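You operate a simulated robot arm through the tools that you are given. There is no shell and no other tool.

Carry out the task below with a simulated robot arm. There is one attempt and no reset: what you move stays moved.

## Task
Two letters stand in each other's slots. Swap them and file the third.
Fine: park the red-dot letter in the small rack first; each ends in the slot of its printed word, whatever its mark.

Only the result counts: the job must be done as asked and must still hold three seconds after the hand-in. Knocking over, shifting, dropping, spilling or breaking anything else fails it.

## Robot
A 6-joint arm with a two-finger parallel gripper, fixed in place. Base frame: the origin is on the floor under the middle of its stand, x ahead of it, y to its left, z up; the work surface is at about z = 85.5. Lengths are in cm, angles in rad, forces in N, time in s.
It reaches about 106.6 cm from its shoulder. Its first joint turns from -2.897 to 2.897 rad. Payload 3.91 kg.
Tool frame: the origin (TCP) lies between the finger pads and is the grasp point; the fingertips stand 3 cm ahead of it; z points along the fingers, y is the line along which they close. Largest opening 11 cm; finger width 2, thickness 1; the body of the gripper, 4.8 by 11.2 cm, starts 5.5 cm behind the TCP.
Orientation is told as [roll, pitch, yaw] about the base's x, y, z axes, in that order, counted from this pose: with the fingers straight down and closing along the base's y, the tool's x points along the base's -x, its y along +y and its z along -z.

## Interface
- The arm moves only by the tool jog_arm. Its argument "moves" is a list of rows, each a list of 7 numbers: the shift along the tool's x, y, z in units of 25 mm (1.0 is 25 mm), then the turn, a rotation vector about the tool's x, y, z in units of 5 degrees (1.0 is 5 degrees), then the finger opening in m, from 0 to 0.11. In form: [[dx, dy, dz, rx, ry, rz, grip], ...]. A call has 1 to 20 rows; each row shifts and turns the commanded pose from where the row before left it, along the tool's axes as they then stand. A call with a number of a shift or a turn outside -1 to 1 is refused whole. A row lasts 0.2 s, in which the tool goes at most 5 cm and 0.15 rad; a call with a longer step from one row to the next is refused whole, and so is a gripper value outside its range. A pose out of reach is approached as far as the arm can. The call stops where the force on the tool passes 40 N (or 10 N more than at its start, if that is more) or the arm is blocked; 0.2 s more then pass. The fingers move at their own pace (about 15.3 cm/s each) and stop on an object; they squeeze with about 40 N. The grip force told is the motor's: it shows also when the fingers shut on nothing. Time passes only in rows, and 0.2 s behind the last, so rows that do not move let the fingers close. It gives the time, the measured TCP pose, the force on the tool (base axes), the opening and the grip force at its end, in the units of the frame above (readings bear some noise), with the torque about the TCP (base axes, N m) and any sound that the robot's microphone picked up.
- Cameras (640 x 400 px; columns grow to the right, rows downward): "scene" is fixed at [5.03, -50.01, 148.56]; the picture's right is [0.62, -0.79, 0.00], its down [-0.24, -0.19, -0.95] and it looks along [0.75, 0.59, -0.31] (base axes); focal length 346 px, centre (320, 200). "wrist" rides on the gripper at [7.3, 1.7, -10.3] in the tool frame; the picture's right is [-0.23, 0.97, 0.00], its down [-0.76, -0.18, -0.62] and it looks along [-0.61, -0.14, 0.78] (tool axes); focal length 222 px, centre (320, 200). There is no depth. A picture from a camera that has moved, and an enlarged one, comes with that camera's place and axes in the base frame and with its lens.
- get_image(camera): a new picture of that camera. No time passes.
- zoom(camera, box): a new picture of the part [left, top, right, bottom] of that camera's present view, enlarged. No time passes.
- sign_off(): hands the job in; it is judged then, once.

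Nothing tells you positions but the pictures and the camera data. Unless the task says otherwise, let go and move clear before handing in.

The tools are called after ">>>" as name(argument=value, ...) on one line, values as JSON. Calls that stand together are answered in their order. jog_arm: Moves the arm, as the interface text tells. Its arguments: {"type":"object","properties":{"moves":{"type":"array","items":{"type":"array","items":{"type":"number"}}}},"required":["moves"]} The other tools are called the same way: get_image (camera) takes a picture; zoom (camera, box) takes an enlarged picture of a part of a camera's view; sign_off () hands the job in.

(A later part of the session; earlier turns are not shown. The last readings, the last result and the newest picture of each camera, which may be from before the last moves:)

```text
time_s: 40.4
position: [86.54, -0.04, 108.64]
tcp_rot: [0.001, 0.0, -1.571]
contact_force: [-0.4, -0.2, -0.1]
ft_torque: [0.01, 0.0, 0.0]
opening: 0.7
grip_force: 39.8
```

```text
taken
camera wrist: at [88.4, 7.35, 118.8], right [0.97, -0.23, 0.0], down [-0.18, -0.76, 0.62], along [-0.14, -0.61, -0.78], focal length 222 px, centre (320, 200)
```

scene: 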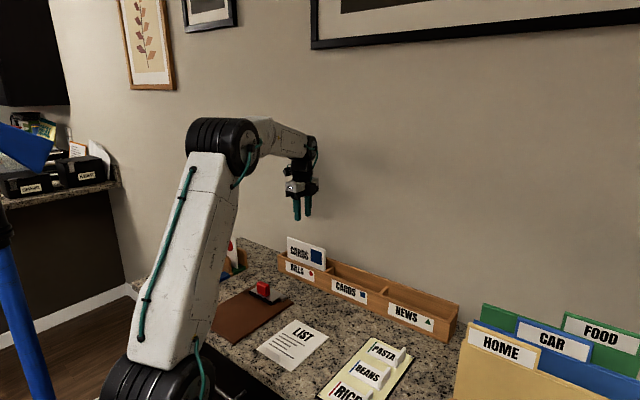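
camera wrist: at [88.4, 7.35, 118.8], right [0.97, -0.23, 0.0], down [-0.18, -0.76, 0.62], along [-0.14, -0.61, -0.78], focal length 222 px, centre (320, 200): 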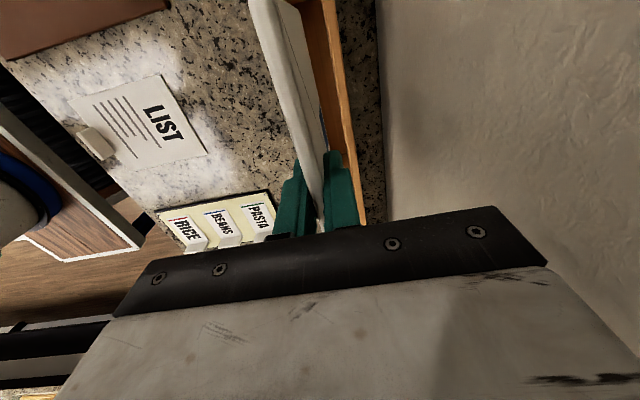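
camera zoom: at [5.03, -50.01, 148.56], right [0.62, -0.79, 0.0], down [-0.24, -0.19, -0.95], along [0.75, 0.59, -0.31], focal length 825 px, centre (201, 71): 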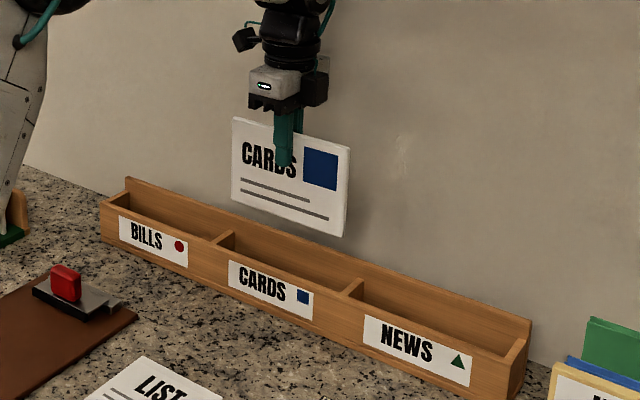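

The CARDS letter hangs right over the CARDS slot. I'll lower it most of the way.

>>> jog_arm(moves=[[0, 0, 0.3, 0, 0, 0, 0.0], [0, 0, 0.5, 0, 0, 0, 0.0], [0, 0, 0.5, 0, 0, 0, 0.0], [0, 0, 0.5, 0, 0, 0, 0.0], [0, 0, 0.5, 0, 0, 0, 0.0], [0, 0, 0.5, 0, 0, 0, 0.0], [0, 0, 0.4, 0, 0, 0, 0.0], [0, 0, 0.4, 0, 0, 0, 0.0], [0, 0, 0.3, 0, 0, 0, 0.0], [0, 0, 0.2, 0, 0, 0, 0.0], [0, 0, 0.2, 0, 0, 0, 0.0], [0, 0, 0, 0, 0, 0, 0.0]])

>>> zoom(camera="scene", box=[260, 200, 480, 338])

>>> zoom(camera="wrist", box=[220, 0, 420, 240])

```text
time_s: 43.0
position: [86.64, 0.07, 97.8]
tcp_rot: [-0.001, 0.001, -1.57]
contact_force: [0.3, 0.8, 0.1]
ft_torque: [-0.01, 0.01, -0.01]
opening: 0.71
grip_force: 40.4
```

```text
2.90 times, centred on (370, 269) of scene
camera zoom: at [5.03, -50.01, 148.56], right [0.62, -0.79, 0.0], down [-0.24, -0.19, -0.95], along [0.75, 0.59, -0.31], focal length 1004 px, centre (175, 0)
```

zoom: 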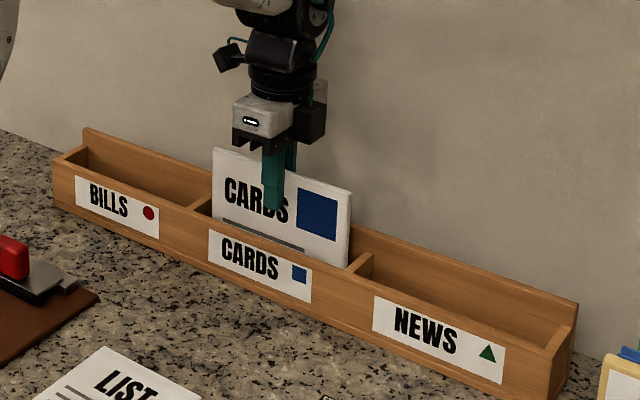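

```text
1.67 times, centred on (320, 120) of wrist
camera zoom: at [88.53, 7.3, 107.94], right [0.97, -0.23, 0.0], down [-0.18, -0.76, 0.62], along [-0.14, -0.61, -0.78], focal length 370 px, centre (320, 333)
```

zoom: 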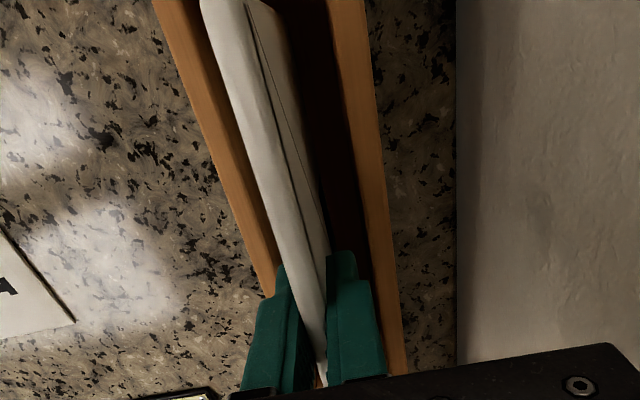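

>>> jog_arm(moves=[[0, 0, 0.1, 0, 0, 0, 0.0], [0, 0, 0.1, 0, 0, 0, 0.0], [0, 0, 0.04, 0, 0, 0, 0.0], [0, 0, 0, 0, 0, 0, 0.0]])

```text
time_s: 44.0
position: [86.56, -0.06, 97.22]
tcp_rot: [0.002, -0.001, -1.57]
contact_force: [0.1, 1.0, -0.5]
ft_torque: [0.0, -0.04, 0.0]
opening: 0.73
grip_force: 40.4
```

>>> jog_arm(moves=[[0, 0, 0.04, 0, 0, 0, 0.0], [0, 0, 0.03, 0, 0, 0, 0.0], [0, 0, 0, 0, 0, 0, 0.0]])

```text
time_s: 44.8
position: [86.69, 0.07, 97.06]
tcp_rot: [0.002, -0.002, -1.571]
contact_force: [-1.3, 0.3, 9.8]
ft_torque: [-0.08, 0.02, 0.0]
opening: 0.72
grip_force: 39.8
```

Light contact (about 10 N): it's on the slot floor. I'll ease slightly and release.

>>> jog_arm(moves=[[0, 0, -0.03, 0, 0, 0, 0.0], [0, 0, 0, 0, 0, 0, 0.0], [0, 0, 0, 0, 0, 0, 0.01], [0, 0, 0, 0, 0, 0, 0.015], [0, 0, 0, 0, 0, 0, 0.025], [0, 0, 0, 0, 0, 0, 0.035], [0, 0, 0, 0, 0, 0, 0.035]])

>>> zoom(camera="scene", box=[260, 200, 480, 338])

>>> zoom(camera="wrist", box=[220, 0, 420, 240])

```text
time_s: 46.4
position: [86.63, 0.04, 97.06]
tcp_rot: [0.002, -0.001, -1.571]
contact_force: [-0.2, 0.5, -0.8]
ft_torque: [0.02, 0.01, 0.01]
opening: 3.5
grip_force: 0.0
```

```text
2.90 times, centred on (370, 269) of scene
camera zoom: at [5.03, -50.01, 148.56], right [0.62, -0.79, 0.0], down [-0.24, -0.19, -0.95], along [0.75, 0.59, -0.31], focal length 1004 px, centre (175, 0)
```

zoom: 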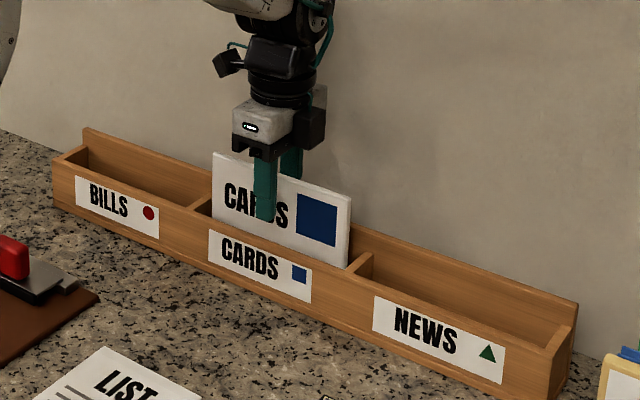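

```text
1.67 times, centred on (320, 120) of wrist
camera zoom: at [88.51, 7.32, 107.32], right [0.97, -0.23, 0.0], down [-0.18, -0.76, 0.62], along [-0.14, -0.61, -0.78], focal length 370 px, centre (320, 333)
```

zoom: 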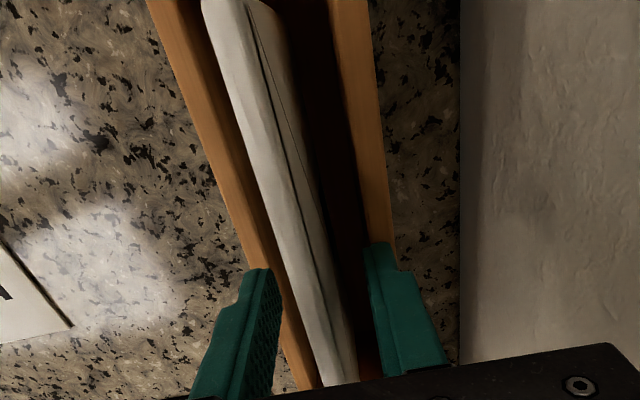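

CARDS now stands in its slot. I'll rise and return for the BILLS letter in the small rack.

>>> jog_arm(moves=[[0, 0, -0.3, 0, 0, 0, 0.035], [0, 0, -0.6, 0, 0, 0, 0.04], [0, 0, -1, 0, 0, 0, 0.04], [0, 0, -1, 0, 0, 0, 0.04], [0, 0, -1, 0, 0, 0, 0.04], [0, 0, -1, 0, 0, 0, 0.04], [0, 0, -0.7, 0, 0, 0, 0.04], [0.4, -0.1, -0.3, 0, 0, 0, 0.04], [0.9, -0.3, 0, 0, 0, 0, 0.04], [1, -0.3, 0, 0, 0, 0, 0.04], [1, -0.3, 0, 0, 0, 0, 0.04], [1, -0.3, 0, 0, 0, 0, 0.04], [1, -0.3, 0, 0, 0, 0, 0.04], [1, -0.3, 0, 0, 0, 0, 0.04], [1, -0.3, 0, 0, 0, 0, 0.04], [1, -0.3, 0, 0, 0, 0, 0.04], [1, -0.3, 0, 0, 0, 0, 0.04], [1, -0.3, 0, 0, 0, 0, 0.04], [1, -0.3, 0, 0, 0, 0, 0.04], [1, -0.3, 0, 0, 0, 0, 0.04]])

>>> jog_arm(moves=[[1, -0.3, 0, 0, 0, 0, 0.04], [1, -0.3, 0, 0, 0, 0, 0.04], [1, -0.3, 0, 0, 0, 0, 0.04], [1, -0.2, 0, 0, 0, 0, 0.04], [1, -0.1, 0, 0, 0, 0, 0.04], [0.9, 0, 0, 0, 0, 0, 0.04], [0.6, 0, 0, 0, 0, 0, 0.04], [0.2, 0, 0, 0, 0, 0, 0.04], [0, 0, 0, 0, 0, 0, 0.04]])

>>> get_image(camera="wrist")

>>> get_image(camera="scene")

```text
time_s: 50.6
position: [77.43, 30.68, 111.64]
tcp_rot: [-0.002, 0.0, -1.57]
contact_force: [-0.3, -0.3, -0.3]
ft_torque: [0.02, -0.04, 0.04]
opening: 3.98
grip_force: 0.0
```

```text
time_s: 52.6
position: [74.5, 47.47, 111.74]
tcp_rot: [0.0, -0.002, -1.572]
contact_force: [0.2, 0.3, 0.5]
ft_torque: [0.02, -0.04, 0.01]
opening: 3.99
grip_force: 0.1
```

```text
taken
camera wrist: at [76.26, 54.84, 121.98], right [0.97, -0.23, 0.0], down [-0.18, -0.76, 0.62], along [-0.14, -0.61, -0.78], focal length 222 px, centre (320, 200)
```

wrist: 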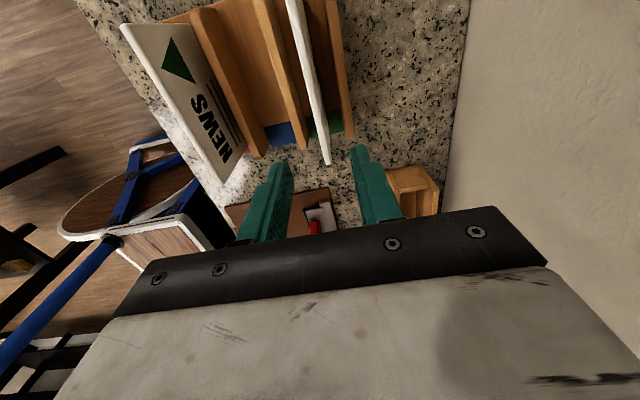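

```text
taken
```

scene: 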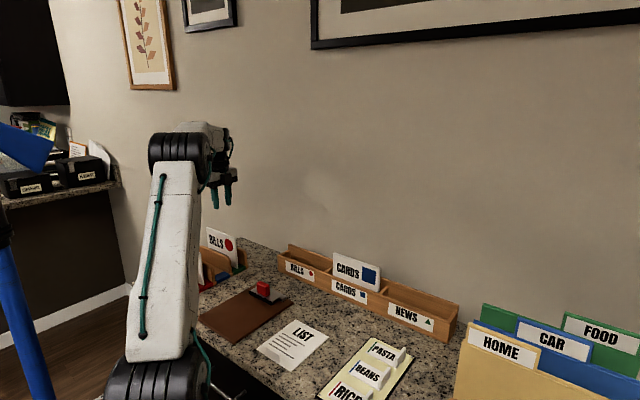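

>>> jog_arm(moves=[[0.6, -0.08, 0, 0, 0, 0, 0.04], [0.37, -0.05, 0, 0, 0, 0, 0.04], [0, 0, 0.5, 0, 0, 0, 0.04], [0, 0, 0.8, 0, 0, 0, 0.04], [0, 0, 0.9, 0, 0, 0, 0.04], [0, 0, 0.9, 0, 0, 0, 0.04], [0, 0, 0.9, 0, 0, 0, 0.04], [0, 0, 0.6, 0, 0, 0, 0.04], [0, 0, 0.4, 0, 0, 0, 0.04], [0, 0, 0, 0, 0, 0, 0.04]])

>>> get_image(camera="wrist")

>>> zoom(camera="scene", box=[200, 200, 260, 290])

```text
time_s: 54.8
position: [74.08, 50.04, 99.35]
tcp_rot: [-0.001, -0.001, -1.571]
contact_force: [-0.2, 0.3, -0.2]
ft_torque: [0.05, 0.0, 0.04]
opening: 4.0
grip_force: 0.1
```

```text
taken
camera wrist: at [75.97, 57.33, 109.48], right [0.97, -0.23, 0.0], down [-0.18, -0.76, 0.62], along [-0.14, -0.61, -0.78], focal length 222 px, centre (320, 200)
```

wrist: 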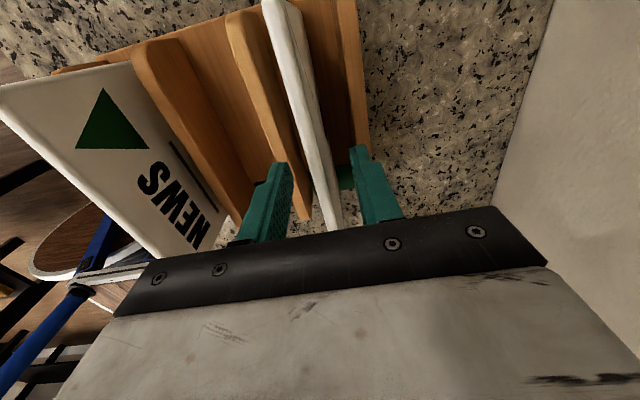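

```text
4.44 times, centred on (230, 245) of scene
camera zoom: at [5.03, -50.01, 148.56], right [0.62, -0.79, 0.0], down [-0.24, -0.19, -0.95], along [0.75, 0.59, -0.31], focal length 1540 px, centre (720, 0)
```

zoom: 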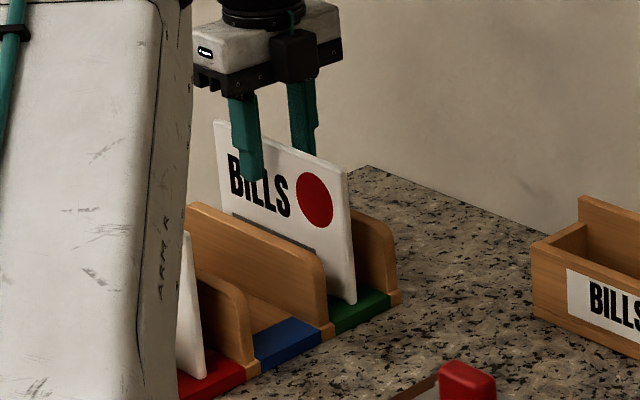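

>>> jog_arm(moves=[[0, 0.03, 0.4, 0, 0, 0, 0.04], [0, 0, 0.3, 0, 0, 0, 0.04], [0, 0, 0.12, 0, 0, 0, 0.04], [0, 0, 0, 0, 0, 0, 0.03], [0, 0, 0, 0, 0, 0, 0.02], [0, 0, 0, 0, 0, 0, 0.01], [0, 0, 0, 0, 0, 0, 0.0], [0, 0, 0, 0, 0, 0, 0.0], [0, 0, 0, 0, 0, 0, 0.0]])

>>> zoom(camera="scene", box=[200, 200, 260, 290])

```text
time_s: 56.8
position: [74.11, 49.99, 97.38]
tcp_rot: [-0.001, -0.001, -1.57]
contact_force: [-1.6, -0.8, 0.4]
ft_torque: [0.01, 0.05, 0.01]
opening: 0.72
grip_force: 40.4
```

```text
4.44 times, centred on (230, 245) of scene
camera zoom: at [5.03, -50.01, 148.56], right [0.62, -0.79, 0.0], down [-0.24, -0.19, -0.95], along [0.75, 0.59, -0.31], focal length 1540 px, centre (720, 0)
```

zoom: 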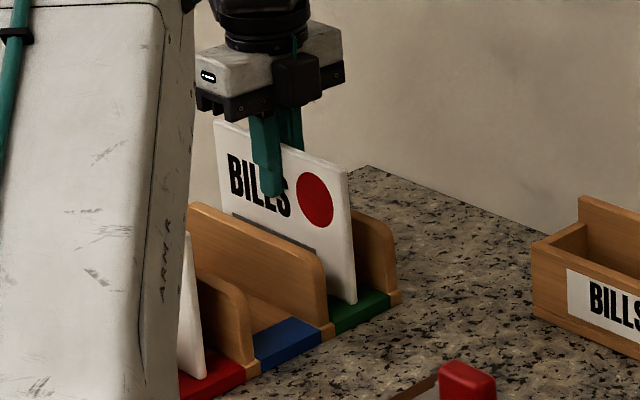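

BILLS is gripped. Lift it and carry it to the BILLS slot at y≈20.

>>> jog_arm(moves=[[0, 0, -0.2, 0, 0, 0, 0.0], [0, 0, -0.4, 0, 0, 0, 0.0], [0, 0, -0.6, 0, 0, 0, 0.0], [0, 0, -0.8, 0, 0, 0, 0.0], [0, 0, -0.9, 0, 0, 0, 0.0], [0, 0, -0.9, 0, 0, 0, 0.0], [0, 0, -0.9, 0, 0, 0, 0.0], [0, 0, -0.9, 0, 0, 0, 0.0], [0, 0, -0.6, 0, 0, 0, 0.0], [0, 0, -0.3, 0, 0, 0, 0.0], [-0.3, 0.1, 0, 0, 0, 0, 0.0], [-0.7, 0.3, 0, 0, 0, 0, 0.0], [-1, 0.4, 0, 0, 0, 0, 0.0], [-1, 0.4, 0, 0, 0, 0, 0.0], [-1, 0.4, 0, 0, 0, 0, 0.0], [-1, 0.4, 0, 0, 0, 0, 0.0], [-1, 0.4, 0, 0, 0, 0, 0.0], [-1, 0.4, 0, 0, 0, 0, 0.0], [-1, 0.4, 0, 0, 0, 0, 0.0], [-1, 0.4, 0, 0, 0, 0, 0.0]])

>>> jog_arm(moves=[[-1, 0.4, 0, 0, 0, 0, 0.0], [-1, 0.4, 0, 0, 0, 0, 0.0], [-0.6, 0.38, 0, 0, 0, 0, 0.0], [-0.3, 0.15, 0, 0, 0, 0, 0.0], [-0.1, 0.05, 0, 0, 0, 0, 0.0], [0, 0, 0, 0, 0, 0, 0.0]])

>>> get_image(camera="wrist")

>>> get_image(camera="scene")

```text
time_s: 61.0
position: [83.21, 27.55, 113.6]
tcp_rot: [0.001, 0.001, -1.571]
contact_force: [-0.3, 1.0, 0.8]
ft_torque: [0.0, 0.02, 0.03]
opening: 0.68
grip_force: 39.7
```

```text
time_s: 62.4
position: [86.5, 20.09, 113.52]
tcp_rot: [0.0, -0.001, -1.571]
contact_force: [-0.2, 0.0, 0.0]
ft_torque: [0.0, 0.0, 0.01]
opening: 0.69
grip_force: 40.3
```

```text
taken
camera wrist: at [88.33, 27.34, 123.78], right [0.97, -0.23, 0.0], down [-0.18, -0.76, 0.62], along [-0.14, -0.61, -0.78], focal length 222 px, centre (320, 200)
```

wrist: 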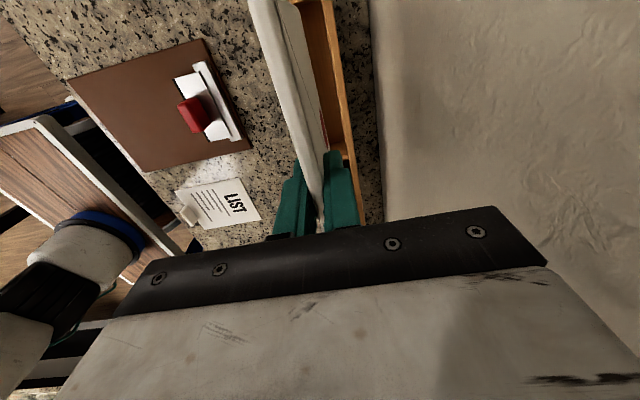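

```text
taken
```

scene: 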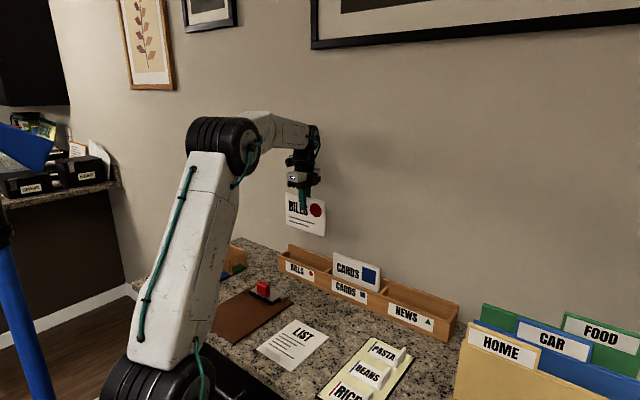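

>>> jog_arm(moves=[[-0.03, 0.01, 0.4, 0, 0, 0, 0.0], [0, 0, 0.7, 0, 0, 0, 0.0], [0, 0, 0.8, 0, 0, 0, 0.0], [0, 0, 0.7, 0, 0, 0, 0.0], [0, 0, 0.4, 0, 0, 0, 0.0], [0, 0, 0.2, 0, 0, 0, 0.0], [0, 0, 0, 0, 0, 0, 0.0]])

>>> zoom(camera="scene", box=[250, 170, 430, 320])

```text
time_s: 64.0
position: [86.55, 19.94, 105.68]
tcp_rot: [0.0, -0.002, -1.571]
contact_force: [0.3, -0.2, 0.2]
ft_torque: [0.0, -0.01, 0.02]
opening: 0.72
grip_force: 40.0
```

```text
2.67 times, centred on (340, 245) of scene
camera zoom: at [5.03, -50.01, 148.56], right [0.62, -0.79, 0.0], down [-0.24, -0.19, -0.95], along [0.75, 0.59, -0.31], focal length 924 px, centre (267, 80)
```

zoom: 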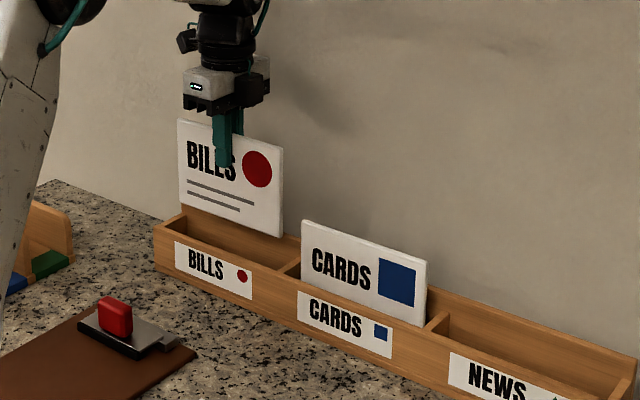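

Well aligned above the BILLS slot. Lowering.

>>> jog_arm(moves=[[0, 0, 0.3, 0, 0, 0, 0.0], [0, 0, 0.5, 0, 0, 0, 0.0], [0, 0, 0.5, 0, 0, 0, 0.0], [0, 0, 0.5, 0, 0, 0, 0.0], [0, 0, 0.5, 0, 0, 0, 0.0], [0, 0, 0.4, 0, 0, 0, 0.0], [0, 0, 0.3, 0, 0, 0, 0.0], [0, 0, 0.1, 0, 0, 0, 0.0], [0, 0, 0, 0, 0, 0, 0.0]])

>>> zoom(camera="scene", box=[250, 170, 430, 320])

```text
time_s: 66.0
position: [86.68, 19.92, 97.72]
tcp_rot: [0.0, 0.0, -1.571]
contact_force: [-0.2, 0.4, -0.4]
ft_torque: [0.0, 0.02, -0.02]
opening: 0.69
grip_force: 40.2
```

```text
2.67 times, centred on (340, 245) of scene
camera zoom: at [5.03, -50.01, 148.56], right [0.62, -0.79, 0.0], down [-0.24, -0.19, -0.95], along [0.75, 0.59, -0.31], focal length 924 px, centre (267, 80)
```

zoom: 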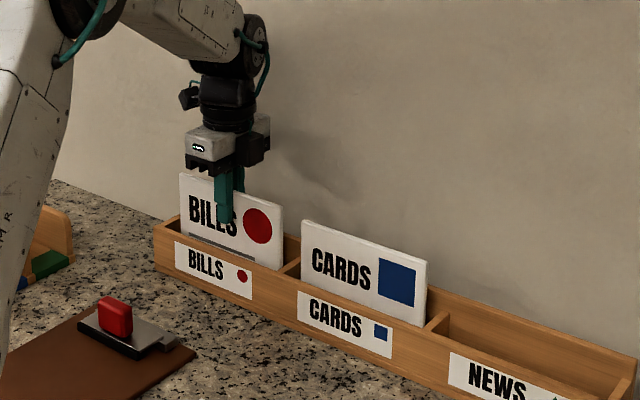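

>>> jog_arm(moves=[[0, 0, 0.08, 0, 0, 0, 0.0], [0, 0, 0.06, 0, 0, 0, 0.0], [0, 0, 0, 0, 0, 0, 0.0]])

```text
time_s: 66.8
position: [86.63, 19.86, 97.55]
tcp_rot: [0.0, 0.001, -1.571]
contact_force: [0.0, 0.6, -0.2]
ft_torque: [0.0, -0.01, 0.03]
opening: 0.7
grip_force: 40.2
```

>>> jog_arm(moves=[[0, 0, 0.06, 0, 0, 0, 0.0], [0, 0, 0.04, 0, 0, 0, 0.0], [0, 0, 0, 0, 0, 0, 0.0]])

```text
time_s: 67.6
position: [86.59, 19.93, 97.18]
tcp_rot: [0.0, 0.0, -1.571]
contact_force: [0.2, 0.5, -1.2]
ft_torque: [0.03, -0.02, 0.0]
opening: 0.69
grip_force: 39.7
```

>>> jog_arm(moves=[[0, 0, 0.04, 0, 0, 0, 0.0], [0, 0, 0.02, 0, 0, 0, 0.0], [0, 0, 0, 0, 0, 0, 0.0]])

```text
time_s: 68.4
position: [86.54, 19.83, 97.1]
tcp_rot: [0.002, 0.001, -1.569]
contact_force: [-0.7, -1.3, 1.6]
ft_torque: [-0.07, 0.05, -0.03]
opening: 0.71
grip_force: 40.3
```

Just touching the slot floor. Releasing gently.

>>> jog_arm(moves=[[0, 0, 0.01, 0, 0, 0, 0.0], [0, 0, 0, 0, 0, 0, 0.01], [0, 0, 0, 0, 0, 0, 0.015], [0, 0, 0, 0, 0, 0, 0.025], [0, 0, 0, 0, 0, 0, 0.035], [0, 0, 0, 0, 0, 0, 0.035]])

>>> zoom(camera="scene", box=[250, 170, 430, 320])

>>> zoom(camera="wrist", box=[220, 0, 420, 240])

```text
time_s: 69.8
position: [86.51, 19.9, 97.04]
tcp_rot: [0.001, 0.001, -1.57]
contact_force: [0.1, -0.6, 0.5]
ft_torque: [-0.03, 0.01, 0.0]
opening: 3.5
grip_force: 0.0
```

```text
2.67 times, centred on (340, 245) of scene
camera zoom: at [5.03, -50.01, 148.56], right [0.62, -0.79, 0.0], down [-0.24, -0.19, -0.95], along [0.75, 0.59, -0.31], focal length 924 px, centre (267, 80)
```

zoom: 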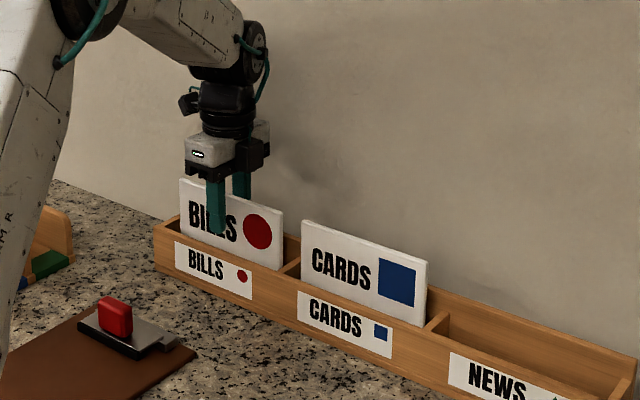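

```text
1.67 times, centred on (320, 120) of wrist
camera zoom: at [88.41, 27.19, 107.27], right [0.97, -0.23, 0.0], down [-0.18, -0.76, 0.62], along [-0.14, -0.61, -0.78], focal length 370 px, centre (320, 333)
```

zoom: 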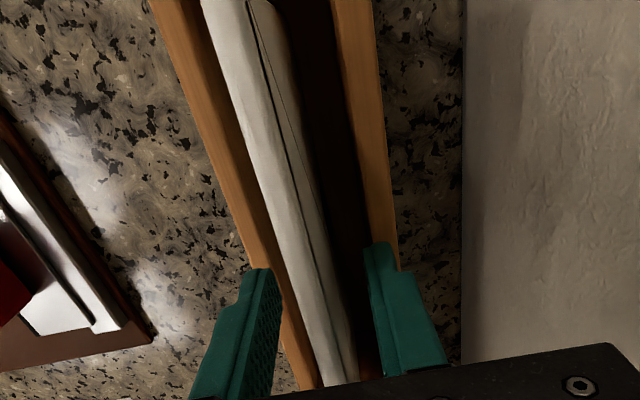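

Both swapped letters are in their own slots. I'll rise and bring the gripper over toward the small rack. For NEWS I'll pick with the gripper turned half round, so its printed face ends up facing front.

>>> jog_arm(moves=[[0, 0, -0.3, 0, 0, 0, 0.035], [0, 0, -0.6, 0, 0, 0, 0.04], [0, 0, -1, 0, 0, 0, 0.04], [0, 0, -1, 0, 0, 0, 0.04], [0, 0, -1, 0, 0, 0, 0.04], [0, 0, -1, 0, 0, 0, 0.04], [0, 0, -1, 0, 0, 0, 0.04], [0, 0, -1, 0, 0, 0, 0.04], [0.2, -0.5, -0.6, 0, 0, 0, 0.04], [0.5, -1, -0.3, 0, 0, 0, 0.04], [0.6, -1, 0, 0, 0, 0, 0.04], [0.6, -1, 0, 0, 0, 0, 0.04], [0.6, -1, 0, 0, 0, 0, 0.04], [0.6, -1, 0, 0, 0, 0, 0.04], [0.6, -1, 0, 0, 0, 0, 0.04], [0.6, -1, 0, 0, 0, 0, 0.04], [0.6, -1, 0, 0, 0, 0, 0.04], [0.6, -1, 0, 0, 0, 0, 0.04], [0.5, -0.7, 0, 0, 0, 0, 0.04], [0.3, -0.3, 0, 0, 0, 0, 0.04]])

>>> get_image(camera="scene")

>>> get_image(camera="wrist")

```text
time_s: 74.0
position: [60.23, 35.71, 116.52]
tcp_rot: [0.002, 0.003, -1.572]
contact_force: [-0.1, 0.0, -0.6]
ft_torque: [0.01, 0.01, 0.0]
opening: 3.97
grip_force: 0.0
```

```text
taken
```

scene: 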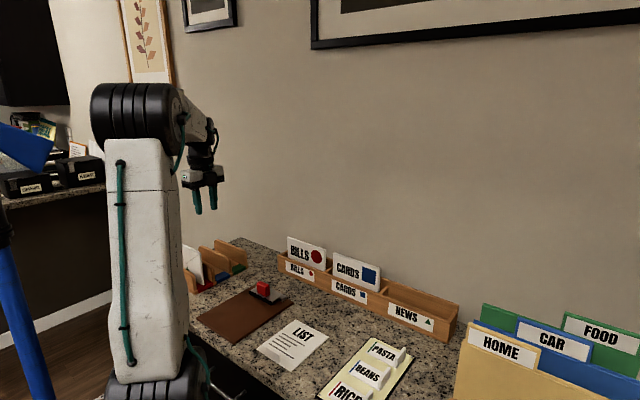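

```text
taken
camera wrist: at [62.14, 43.01, 126.83], right [0.97, -0.23, 0.0], down [-0.18, -0.76, 0.62], along [-0.14, -0.61, -0.78], focal length 222 px, centre (320, 200)
```

wrist: 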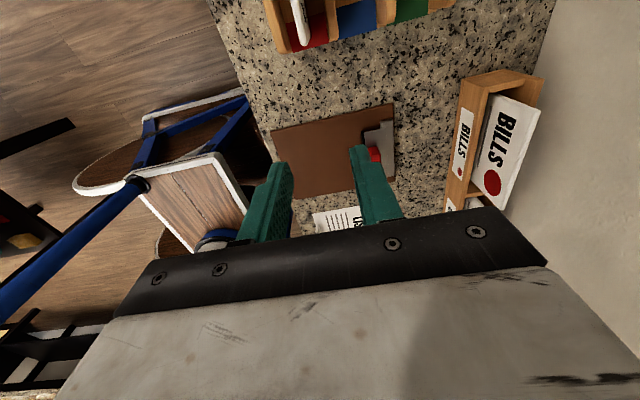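

Now I'll turn the gripper half a turn in free space (back through the starting yaw).

>>> jog_arm(moves=[[0, 0, 0, 0, 0, -1, 0.04], [0, 0, 0, 0, 0, -1, 0.04], [0, 0, 0, 0, 0, -1, 0.04], [0, 0, 0, 0, 0, -1, 0.04], [0, 0, 0, 0, 0, -1, 0.04], [0, 0, 0, 0, 0, -1, 0.04], [0, 0, 0, 0, 0, -1, 0.04], [0, 0, 0, 0, 0, -1, 0.04], [0, 0, 0, 0, 0, -1, 0.04], [0, 0, 0, 0, 0, -1, 0.04], [0, 0, 0, 0, 0, -1, 0.04], [0, 0, 0, 0, 0, -1, 0.04], [0, 0, 0, 0, 0, -1, 0.04], [0, 0, 0, 0, 0, -1, 0.04], [0, 0, 0, 0, 0, -1, 0.04], [0, 0, 0, 0, 0, -1, 0.04], [0, 0, 0, 0, 0, -1, 0.04], [0, 0, 0, 0, 0, -1, 0.04]])

>>> jog_arm(moves=[[0, 0, 0, 0, 0, -1, 0.04], [0, 0, 0, 0, 0, -1, 0.04], [0, 0, 0, 0, 0, -1, 0.04], [0, 0, 0, 0, 0, -1, 0.04], [0, 0, 0, 0, 0, -1, 0.04], [0, 0, 0, 0, 0, -1, 0.04], [0, 0, 0, 0, 0, -1, 0.04], [0, 0, 0, 0, 0, -1, 0.04], [0, 0, 0, 0, 0, -1, 0.04], [0, 0, 0, 0, 0, -1, 0.04], [0, 0, 0, 0, 0, -1, 0.04], [0, 0, 0, 0, 0, -1, 0.04], [0, 0, 0, 0, 0, -1, 0.04], [0, 0, 0, 0, 0, -1, 0.04], [0, 0, 0, 0, 0, -1, 0.04], [0, 0, 0, 0, 0, -1, 0.04], [0, 0, 0, 0, 0, -1, 0.04], [0, 0, 0, 0, 0, -1, 0.04], [0, 0, 0, 0, 0, 0, 0.04]])

>>> get_image(camera="wrist")

>>> get_image(camera="scene")

```text
time_s: 77.8
position: [60.39, 35.63, 116.63]
tcp_rot: [0.0, -0.002, 0.004]
contact_force: [0.0, 0.2, -0.6]
ft_torque: [0.02, 0.0, 0.0]
opening: 4.02
grip_force: 0.0
```

```text
time_s: 81.8
position: [60.43, 35.61, 116.55]
tcp_rot: [-0.001, 0.0, 1.573]
contact_force: [0.0, 0.4, -0.9]
ft_torque: [0.02, -0.04, 0.0]
opening: 3.99
grip_force: 0.2
```

```text
taken
camera wrist: at [58.85, 28.46, 126.72], right [-0.97, 0.23, 0.0], down [0.18, 0.76, 0.62], along [0.14, 0.61, -0.78], focal length 222 px, centre (320, 200)
```

wrist: 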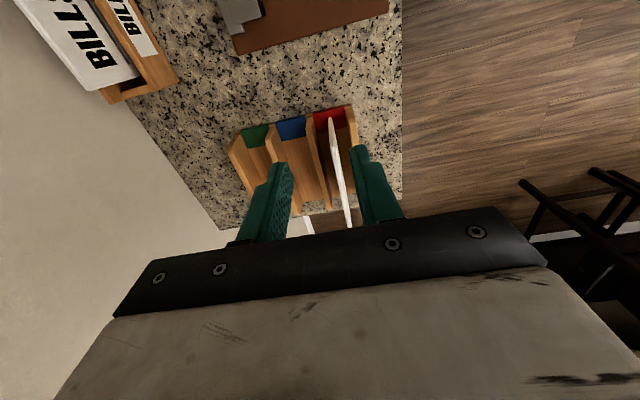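

```text
taken
```

scene: 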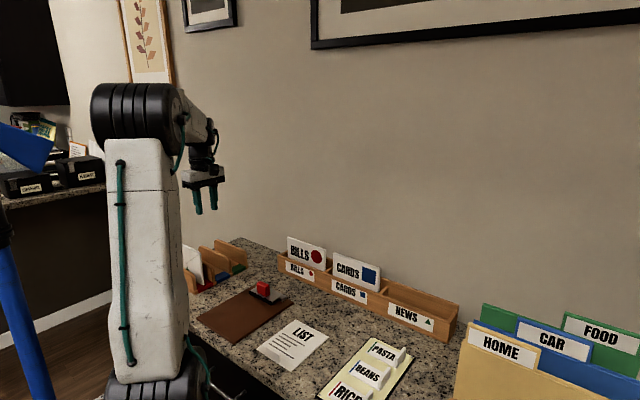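

>>> jog_arm(moves=[[-0.4, 0, 0.1, 0, 0, 0, 0.04], [-0.8, 0, 0.3, 0, 0, 0, 0.04], [-1, 0, 0.4, 0, 0, 0, 0.04], [-1, 0, 0.4, 0, 0, 0, 0.04], [-1, 0, 0.4, 0, 0, 0, 0.04], [-0.9, 0, 0.4, 0, 0, 0, 0.04], [-0.5, 0, 0.4, 0, 0, 0, 0.04], [-0.24, 0, 0.2, 0, 0, 0, 0.04], [0, 0, 0, 0, 0, 0, 0.04]])

>>> get_image(camera="wrist")

>>> zoom(camera="wrist", box=[230, 0, 410, 240])

```text
time_s: 83.8
position: [60.57, 50.22, 110.08]
tcp_rot: [-0.002, 0.0, 1.569]
contact_force: [-0.5, 0.8, -0.1]
ft_torque: [0.01, 0.02, -0.02]
opening: 3.95
grip_force: 0.2
```

```text
taken
camera wrist: at [58.9, 43.09, 120.26], right [-0.97, 0.23, 0.0], down [0.18, 0.76, 0.62], along [0.14, 0.61, -0.78], focal length 222 px, centre (320, 200)
```

wrist: 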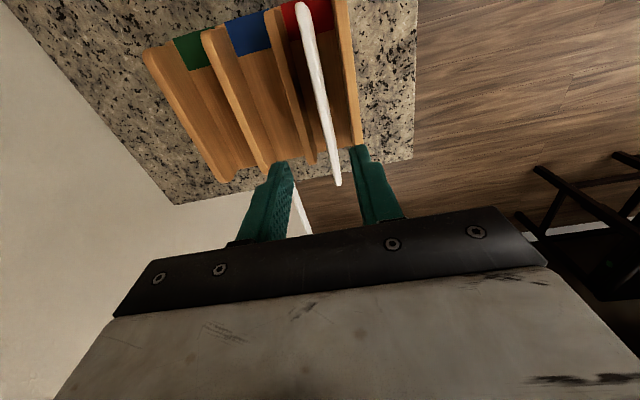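

```text
1.67 times, centred on (320, 120) of wrist
camera zoom: at [58.9, 43.09, 120.26], right [-0.97, 0.23, 0.0], down [0.18, 0.76, 0.62], along [0.14, 0.61, -0.78], focal length 370 px, centre (320, 333)
```

zoom: 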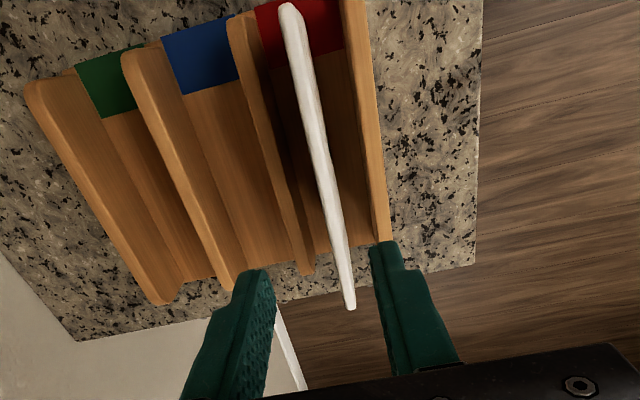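

The NEWS letter is centred at about (60.25, 50.05). I'll align and descend.

>>> jog_arm(moves=[[0.06, 0.1, 0.3, 0, 0, 0, 0.04], [0, 0, 0.7, 0, 0, 0, 0.04], [0, 0, 0.9, 0, 0, 0, 0.04], [0, 0, 0.9, 0, 0, 0, 0.04], [0, 0, 0.8, 0, 0, 0, 0.04], [0, 0, 0.5, 0, 0, 0, 0.04], [0, 0, 0.3, 0, 0, 0, 0.04], [0, 0, 0, 0, 0, 0, 0.04]])

>>> zoom(camera="wrist", box=[230, 0, 410, 240])

>>> zoom(camera="scene", box=[150, 160, 270, 310])

```text
time_s: 85.6
position: [60.15, 50.04, 98.98]
tcp_rot: [0.001, -0.002, 1.571]
contact_force: [-0.6, 0.1, 0.2]
ft_torque: [-0.03, -0.02, 0.07]
opening: 3.98
grip_force: 0.1
```

```text
1.67 times, centred on (320, 120) of wrist
camera zoom: at [58.54, 42.91, 109.24], right [-0.97, 0.23, 0.0], down [0.18, 0.76, 0.62], along [0.14, 0.61, -0.78], focal length 370 px, centre (320, 333)
```

zoom: 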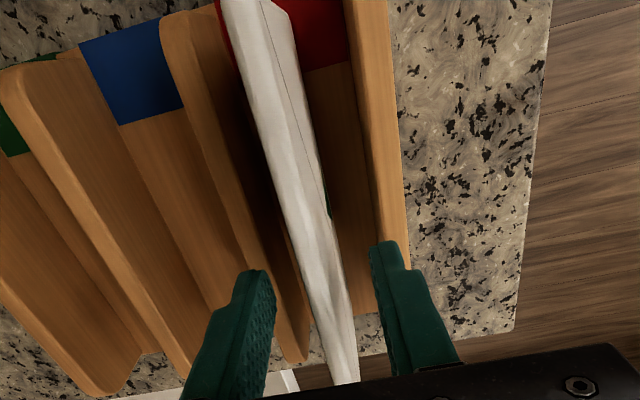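

```text
2.67 times, centred on (210, 235) of scene
camera zoom: at [5.03, -50.01, 148.56], right [0.62, -0.79, 0.0], down [-0.24, -0.19, -0.95], along [0.75, 0.59, -0.31], focal length 924 px, centre (613, 107)
```

zoom: 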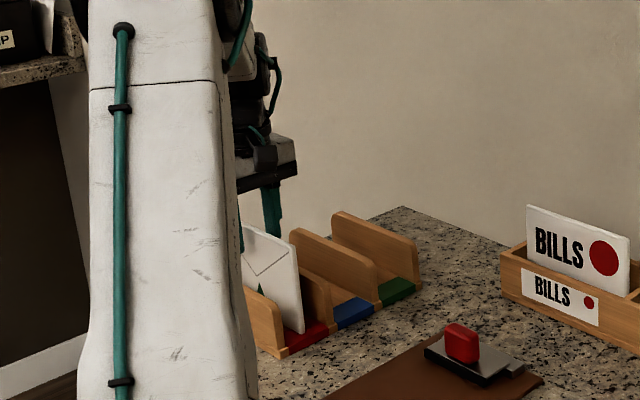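

>>> jog_arm(moves=[[0, 0, 0.35, 0, 0, 0, 0.04], [0, 0, 0.3, 0, 0, 0, 0.04], [0, 0, 0, 0, 0, 0, 0.03], [0, 0, 0, 0, 0, 0, 0.02], [0, 0, 0, 0, 0, 0, 0.01], [0, 0, 0, 0, 0, 0, 0.0], [0, 0, 0, 0, 0, 0, 0.0], [0, 0, 0, 0, 0, 0, 0.0]])

>>> zoom(camera="wrist", box=[230, 0, 410, 240])

```text
time_s: 87.4
position: [60.13, 50.03, 97.52]
tcp_rot: [-0.001, 0.0, 1.572]
contact_force: [-0.1, -0.2, 0.7]
ft_torque: [0.01, -0.02, 0.0]
opening: 0.7
grip_force: 40.4
```

```text
1.67 times, centred on (320, 120) of wrist
camera zoom: at [58.56, 42.9, 107.61], right [-0.97, 0.23, 0.0], down [0.18, 0.76, 0.62], along [0.14, 0.61, -0.78], focal length 370 px, centre (320, 333)
```

zoom: 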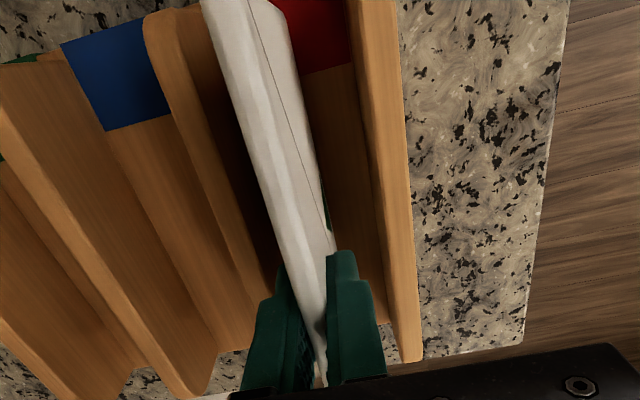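

NEWS is gripped. I'll lift it straight out, then move to free space over the middle of the counter.

>>> jog_arm(moves=[[0, 0, -0.2, 0, 0, 0, 0.0], [0, 0, -0.4, 0, 0, 0, 0.0], [0, 0, -0.6, 0, 0, 0, 0.0], [0, 0, -0.8, 0, 0, 0, 0.0], [0, 0, -0.9, 0, 0, 0, 0.0], [0, 0, -0.9, 0, 0, 0, 0.0], [0, 0, -0.9, 0, 0, 0, 0.0], [0, 0, -0.9, 0, 0, 0, 0.0], [0, 0, -0.9, 0, 0, 0, 0.0], [0, 0, -0.7, 0, 0, 0, 0.0], [0, 0, -0.4, 0, 0, 0, 0.0], [0.3, -0.1, -0.2, 0, 0, 0, 0.0], [0.7, -0.2, 0, 0, 0, 0, 0.0], [1, -0.2, 0, 0, 0, 0, 0.0], [1, -0.2, 0, 0, 0, 0, 0.0], [1, -0.2, 0, 0, 0, 0, 0.0], [1, -0.2, 0, 0, 0, 0, 0.0], [1, -0.2, 0, 0, 0, 0, 0.0], [1, -0.2, 0, 0, 0, 0, 0.0], [1, -0.2, 0, 0, 0, 0, 0.0]])

>>> jog_arm(moves=[[1, -0.2, 0, 0, 0, 0, 0.0], [1, -0.2, 0, 0, 0, 0, 0.0], [1, -0.2, 0, 0, 0, 0, 0.0], [1, -0.2, 0, 0, 0, 0, 0.0], [0.6, -0.1, 0, 0, 0, 0, 0.0], [0.3, -0.1, 0, 0, 0, 0, 0.0], [0, 0, 0, 0, 0, 0, 0.0]])

>>> get_image(camera="scene")

>>> get_image(camera="wrist")

```text
time_s: 91.6
position: [64.16, 30.11, 116.77]
tcp_rot: [-0.002, -0.001, 1.572]
contact_force: [0.4, -0.1, -0.8]
ft_torque: [-0.01, -0.01, 0.0]
opening: 0.71
grip_force: 40.0
```

```text
time_s: 93.2
position: [66.81, 17.8, 116.87]
tcp_rot: [0.0, 0.0, 1.571]
contact_force: [-0.8, -0.4, -0.1]
ft_torque: [0.03, 0.0, 0.0]
opening: 0.68
grip_force: 40.8
```

```text
taken
```

scene: 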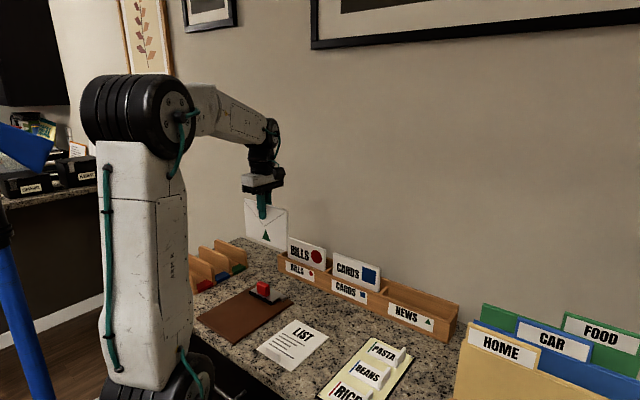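

```text
taken
camera wrist: at [65.33, 10.7, 127.11], right [-0.97, 0.23, 0.0], down [0.18, 0.76, 0.62], along [0.14, 0.61, -0.78], focal length 222 px, centre (320, 200)
```

wrist: 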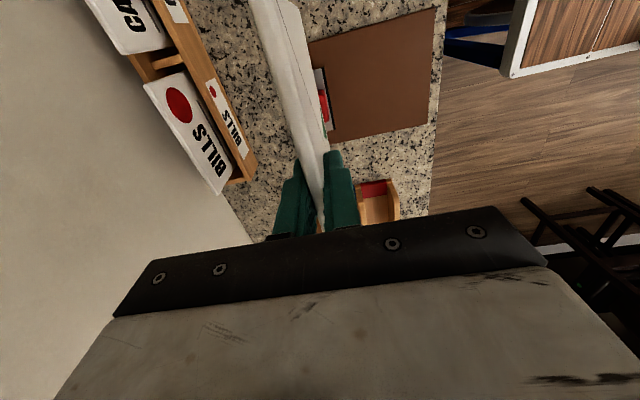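

The letter's flap side faces the front, so I'll turn it 180° here, bringing the NEWS print to face forward.

>>> jog_arm(moves=[[0, 0, 0, 0, 0, 0.5, 0], [0, 0, 0, 0, 0, 1, 0], [0, 0, 0, 0, 0, 1, 0], [0, 0, 0, 0, 0, 1, 0], [0, 0, 0, 0, 0, 1, 0], [0, 0, 0, 0, 0, 1, 0], [0, 0, 0, 0, 0, 1, 0], [0, 0, 0, 0, 0, 1, 0], [0, 0, 0, 0, 0, 1, 0], [0, 0, 0, 0, 0, 1, 0], [0, 0, 0, 0, 0, 1, 0], [0, 0, 0, 0, 0, 1, 0], [0, 0, 0, 0, 0, 1, 0], [0, 0, 0, 0, 0, 1, 0], [0, 0, 0, 0, 0, 1, 0], [0, 0, 0, 0, 0, 1, 0], [0, 0, 0, 0, 0, 1, 0], [0, 0, 0, 0, 0, 1, 0], [0, 0, 0, 0, 0, 0.5, 0]])

>>> jog_arm(moves=[[0, 0, 0, 0, 0, 0.5, 0], [0, 0, 0, 0, 0, 1, 0], [0, 0, 0, 0, 0, 1, 0], [0, 0, 0, 0, 0, 1, 0], [0, 0, 0, 0, 0, 1, 0], [0, 0, 0, 0, 0, 1, 0], [0, 0, 0, 0, 0, 1, 0], [0, 0, 0, 0, 0, 1, 0], [0, 0, 0, 0, 0, 1, 0], [0, 0, 0, 0, 0, 1, 0], [0, 0, 0, 0, 0, 1, 0], [0, 0, 0, 0, 0, 1, 0], [0, 0, 0, 0, 0, 1, 0], [0, 0, 0, 0, 0, 1, 0], [0, 0, 0, 0, 0, 1, 0], [0, 0, 0, 0, 0, 1, 0], [0, 0, 0, 0, 0, 1, 0], [0, 0, 0, 0, 0, 1, 0], [0, 0, 0, 0, 0, 0.5, 0], [0, 0, 0, 0, 0, 0, 0]])

>>> get_image(camera="scene")

>>> get_image(camera="wrist")

```text
time_s: 97.2
position: [66.82, 17.78, 117.02]
tcp_rot: [-0.001, 0.0, -0.003]
contact_force: [-0.7, 0.4, 0.5]
ft_torque: [-0.02, 0.0, -0.02]
opening: 0.69
grip_force: 39.7
```

```text
time_s: 101.4
position: [66.9, 17.89, 116.79]
tcp_rot: [0.001, 0.0, -1.572]
contact_force: [-0.4, 0.6, -0.2]
ft_torque: [-0.01, -0.01, -0.02]
opening: 0.69
grip_force: 40.1
```

```text
taken
```

scene: 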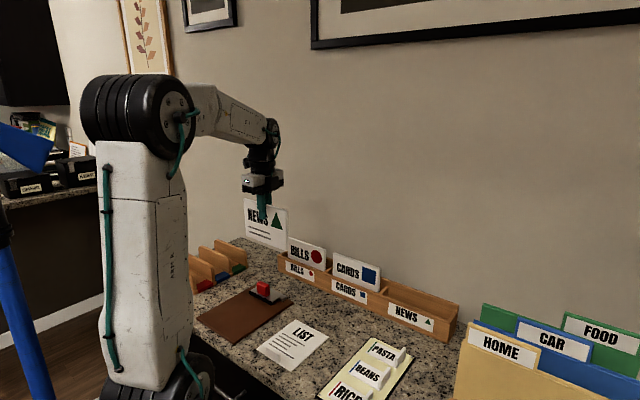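

```text
taken
camera wrist: at [68.73, 25.14, 127.11], right [0.97, -0.23, 0.0], down [-0.18, -0.76, 0.62], along [-0.14, -0.61, -0.78], focal length 222 px, centre (320, 200)
```

wrist: 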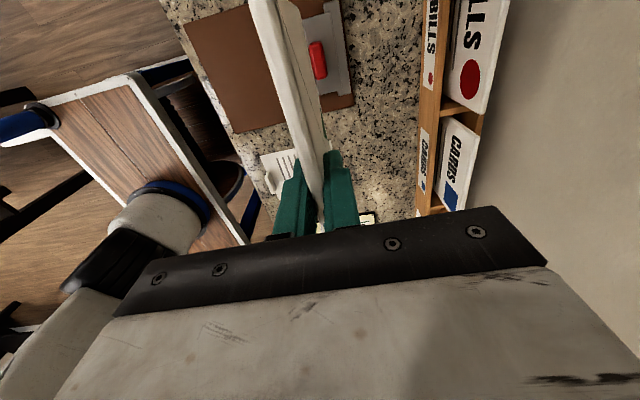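

NEWS now faces forward. I'll carry it to above the NEWS slot at y≈−20.

>>> jog_arm(moves=[[-0.4, 0.2, 0, 0, 0, 0, 0], [-0.7, 0.4, 0, 0, 0, 0, 0], [-0.9, 0.5, 0, 0, 0, 0, 0], [-0.9, 0.5, 0, 0, 0, 0, 0], [-0.9, 0.5, 0, 0, 0, 0, 0], [-0.9, 0.5, 0, 0, 0, 0, 0], [-0.9, 0.5, 0, 0, 0, 0, 0], [-0.9, 0.5, 0, 0, 0, 0, 0], [-0.9, 0.5, 0, 0, 0, 0, 0], [-0.9, 0.5, 0, 0, 0, 0, 0], [-0.9, 0.5, 0, 0, 0, 0, 0], [-0.9, 0.5, 0, 0, 0, 0, 0], [-0.9, 0.5, 0, 0, 0, 0, 0], [-0.9, 0.5, 0, 0, 0, 0, 0], [-0.9, 0.5, 0, 0, 0, 0, 0], [-0.9, 0.4, 0, 0, 0, 0, 0], [-0.8, 0.3, 0, 0, 0, 0, 0], [-0.5, 0.06, 0, 0, 0, 0, 0], [-0.16, 0, 0, 0, 0, 0, 0], [0, 0, 0, 0, 0, 0, 0]])

>>> get_image(camera="scene")

>>> get_image(camera="wrist")

```text
time_s: 105.6
position: [86.48, -20.09, 116.9]
tcp_rot: [0.0, 0.0, -1.569]
contact_force: [0.6, -0.1, -0.9]
ft_torque: [-0.02, 0.01, 0.01]
opening: 0.7
grip_force: 39.9
```

```text
taken
```

scene: 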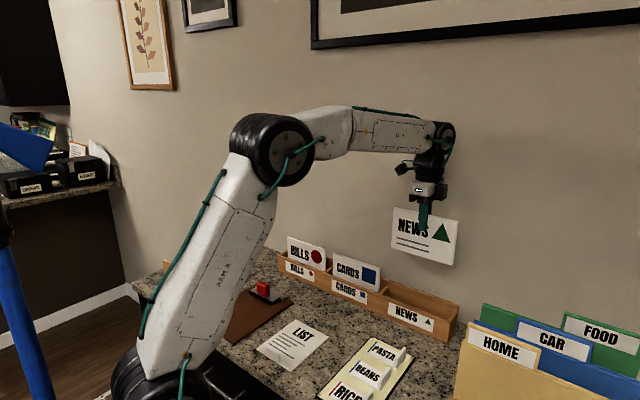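

```text
taken
camera wrist: at [88.35, -12.79, 127.06], right [0.97, -0.23, 0.0], down [-0.18, -0.76, 0.62], along [-0.14, -0.61, -0.78], focal length 222 px, centre (320, 200)
```

wrist: 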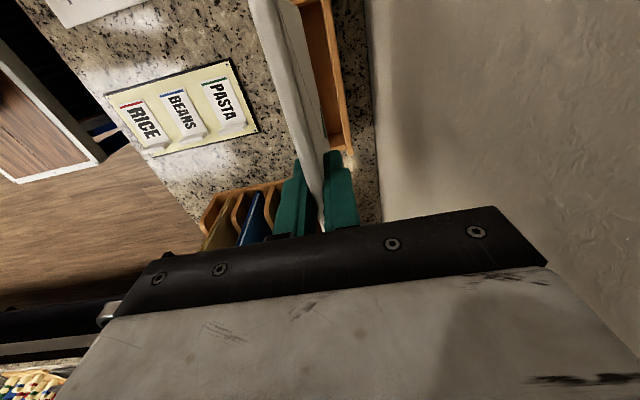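

>>> jog_arm(moves=[[0.03, 0.02, 0.4, 0, 0, 0, 0.0], [0, 0, 0.7, 0, 0, 0, 0.0], [0, 0, 0.9, 0, 0, 0, 0.0], [0, 0, 0.9, 0, 0, 0, 0.0], [0, 0, 0.8, 0, 0, 0, 0.0], [0, 0, 0.5, 0, 0, 0, 0.0], [0, 0, 0.3, 0, 0, 0, 0.0], [0, 0, 0, 0, 0, 0, 0.0]])

>>> zoom(camera="scene", box=[320, 180, 500, 350])

>>> zoom(camera="wrist", box=[220, 0, 420, 240])

```text
time_s: 107.4
position: [86.41, -20.0, 105.92]
tcp_rot: [0.001, 0.0, -1.571]
contact_force: [-0.2, 0.4, -0.1]
ft_torque: [-0.04, 0.0, 0.01]
opening: 0.71
grip_force: 39.6
```

```text
2.35 times, centred on (410, 265) of scene
camera zoom: at [5.03, -50.01, 148.56], right [0.62, -0.79, 0.0], down [-0.24, -0.19, -0.95], along [0.75, 0.59, -0.31], focal length 815 px, centre (108, 47)
```

zoom: 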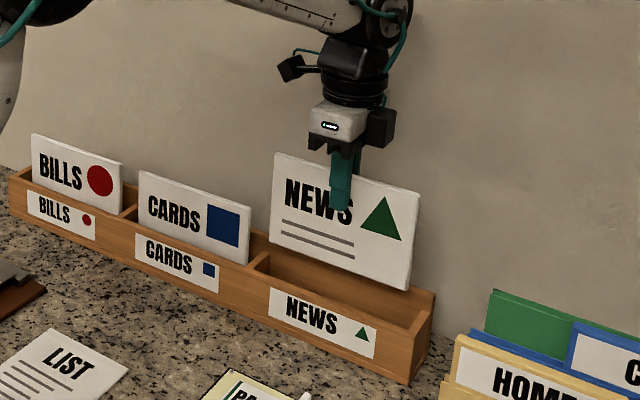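

```text
1.67 times, centred on (320, 120) of wrist
camera zoom: at [88.32, -12.68, 115.96], right [0.97, -0.23, 0.0], down [-0.18, -0.76, 0.62], along [-0.14, -0.61, -0.78], focal length 370 px, centre (320, 333)
```

zoom: 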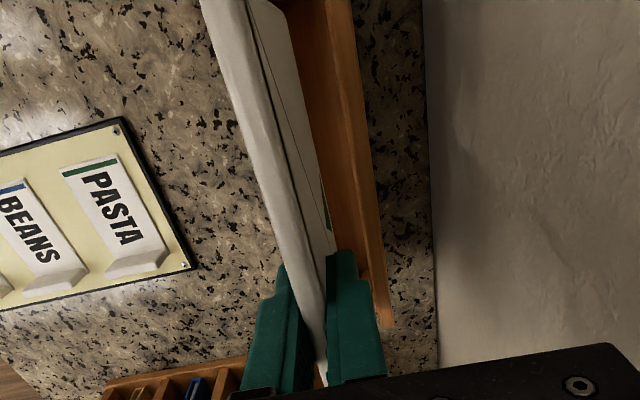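

Aligned within the NEWS slot (letter spans y −28.3 to −11.7). Lowering.

>>> jog_arm(moves=[[0, 0.03, 0.3, 0, 0, 0, 0.0], [0, 0, 0.5, 0, 0, 0, 0.0], [0, 0, 0.5, 0, 0, 0, 0.0], [0, 0, 0.5, 0, 0, 0, 0.0], [0, 0, 0.5, 0, 0, 0, 0.0], [0, 0, 0.4, 0, 0, 0, 0.0], [0, 0, 0.3, 0, 0, 0, 0.0], [0, 0, 0.15, 0, 0, 0, 0.0], [0, 0, 0, 0, 0, 0, 0.0]])

>>> zoom(camera="scene", box=[320, 180, 500, 350])

```text
time_s: 109.4
position: [86.62, -20.12, 97.69]
tcp_rot: [0.001, 0.0, -1.571]
contact_force: [-0.3, -0.4, -0.3]
ft_torque: [0.0, -0.02, 0.0]
opening: 0.68
grip_force: 40.3
```

```text
2.35 times, centred on (410, 265) of scene
camera zoom: at [5.03, -50.01, 148.56], right [0.62, -0.79, 0.0], down [-0.24, -0.19, -0.95], along [0.75, 0.59, -0.31], focal length 815 px, centre (108, 47)
```

zoom: 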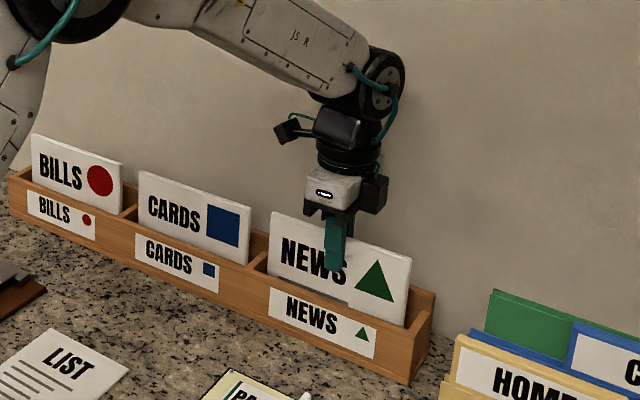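

>>> jog_arm(moves=[[0, 0, 0.06, 0, 0, 0, 0.0], [0, 0, 0.04, 0, 0, 0, 0.0], [0, 0, 0, 0, 0, 0, 0.0]])

```text
time_s: 110.2
position: [86.65, -20.06, 97.59]
tcp_rot: [0.0, 0.0, -1.572]
contact_force: [0.5, -0.9, 0.3]
ft_torque: [-0.02, -0.05, -0.01]
opening: 0.67
grip_force: 39.8
```

>>> jog_arm(moves=[[0, 0, 0.05, 0, 0, 0, 0.0], [0, 0, 0.03, 0, 0, 0, 0.0], [0, 0, 0, 0, 0, 0, 0.0]])

```text
time_s: 111.0
position: [86.61, -19.91, 97.42]
tcp_rot: [0.001, 0.0, -1.57]
contact_force: [-0.6, 0.1, 0.2]
ft_torque: [0.03, 0.0, 0.01]
opening: 0.71
grip_force: 40.0
```

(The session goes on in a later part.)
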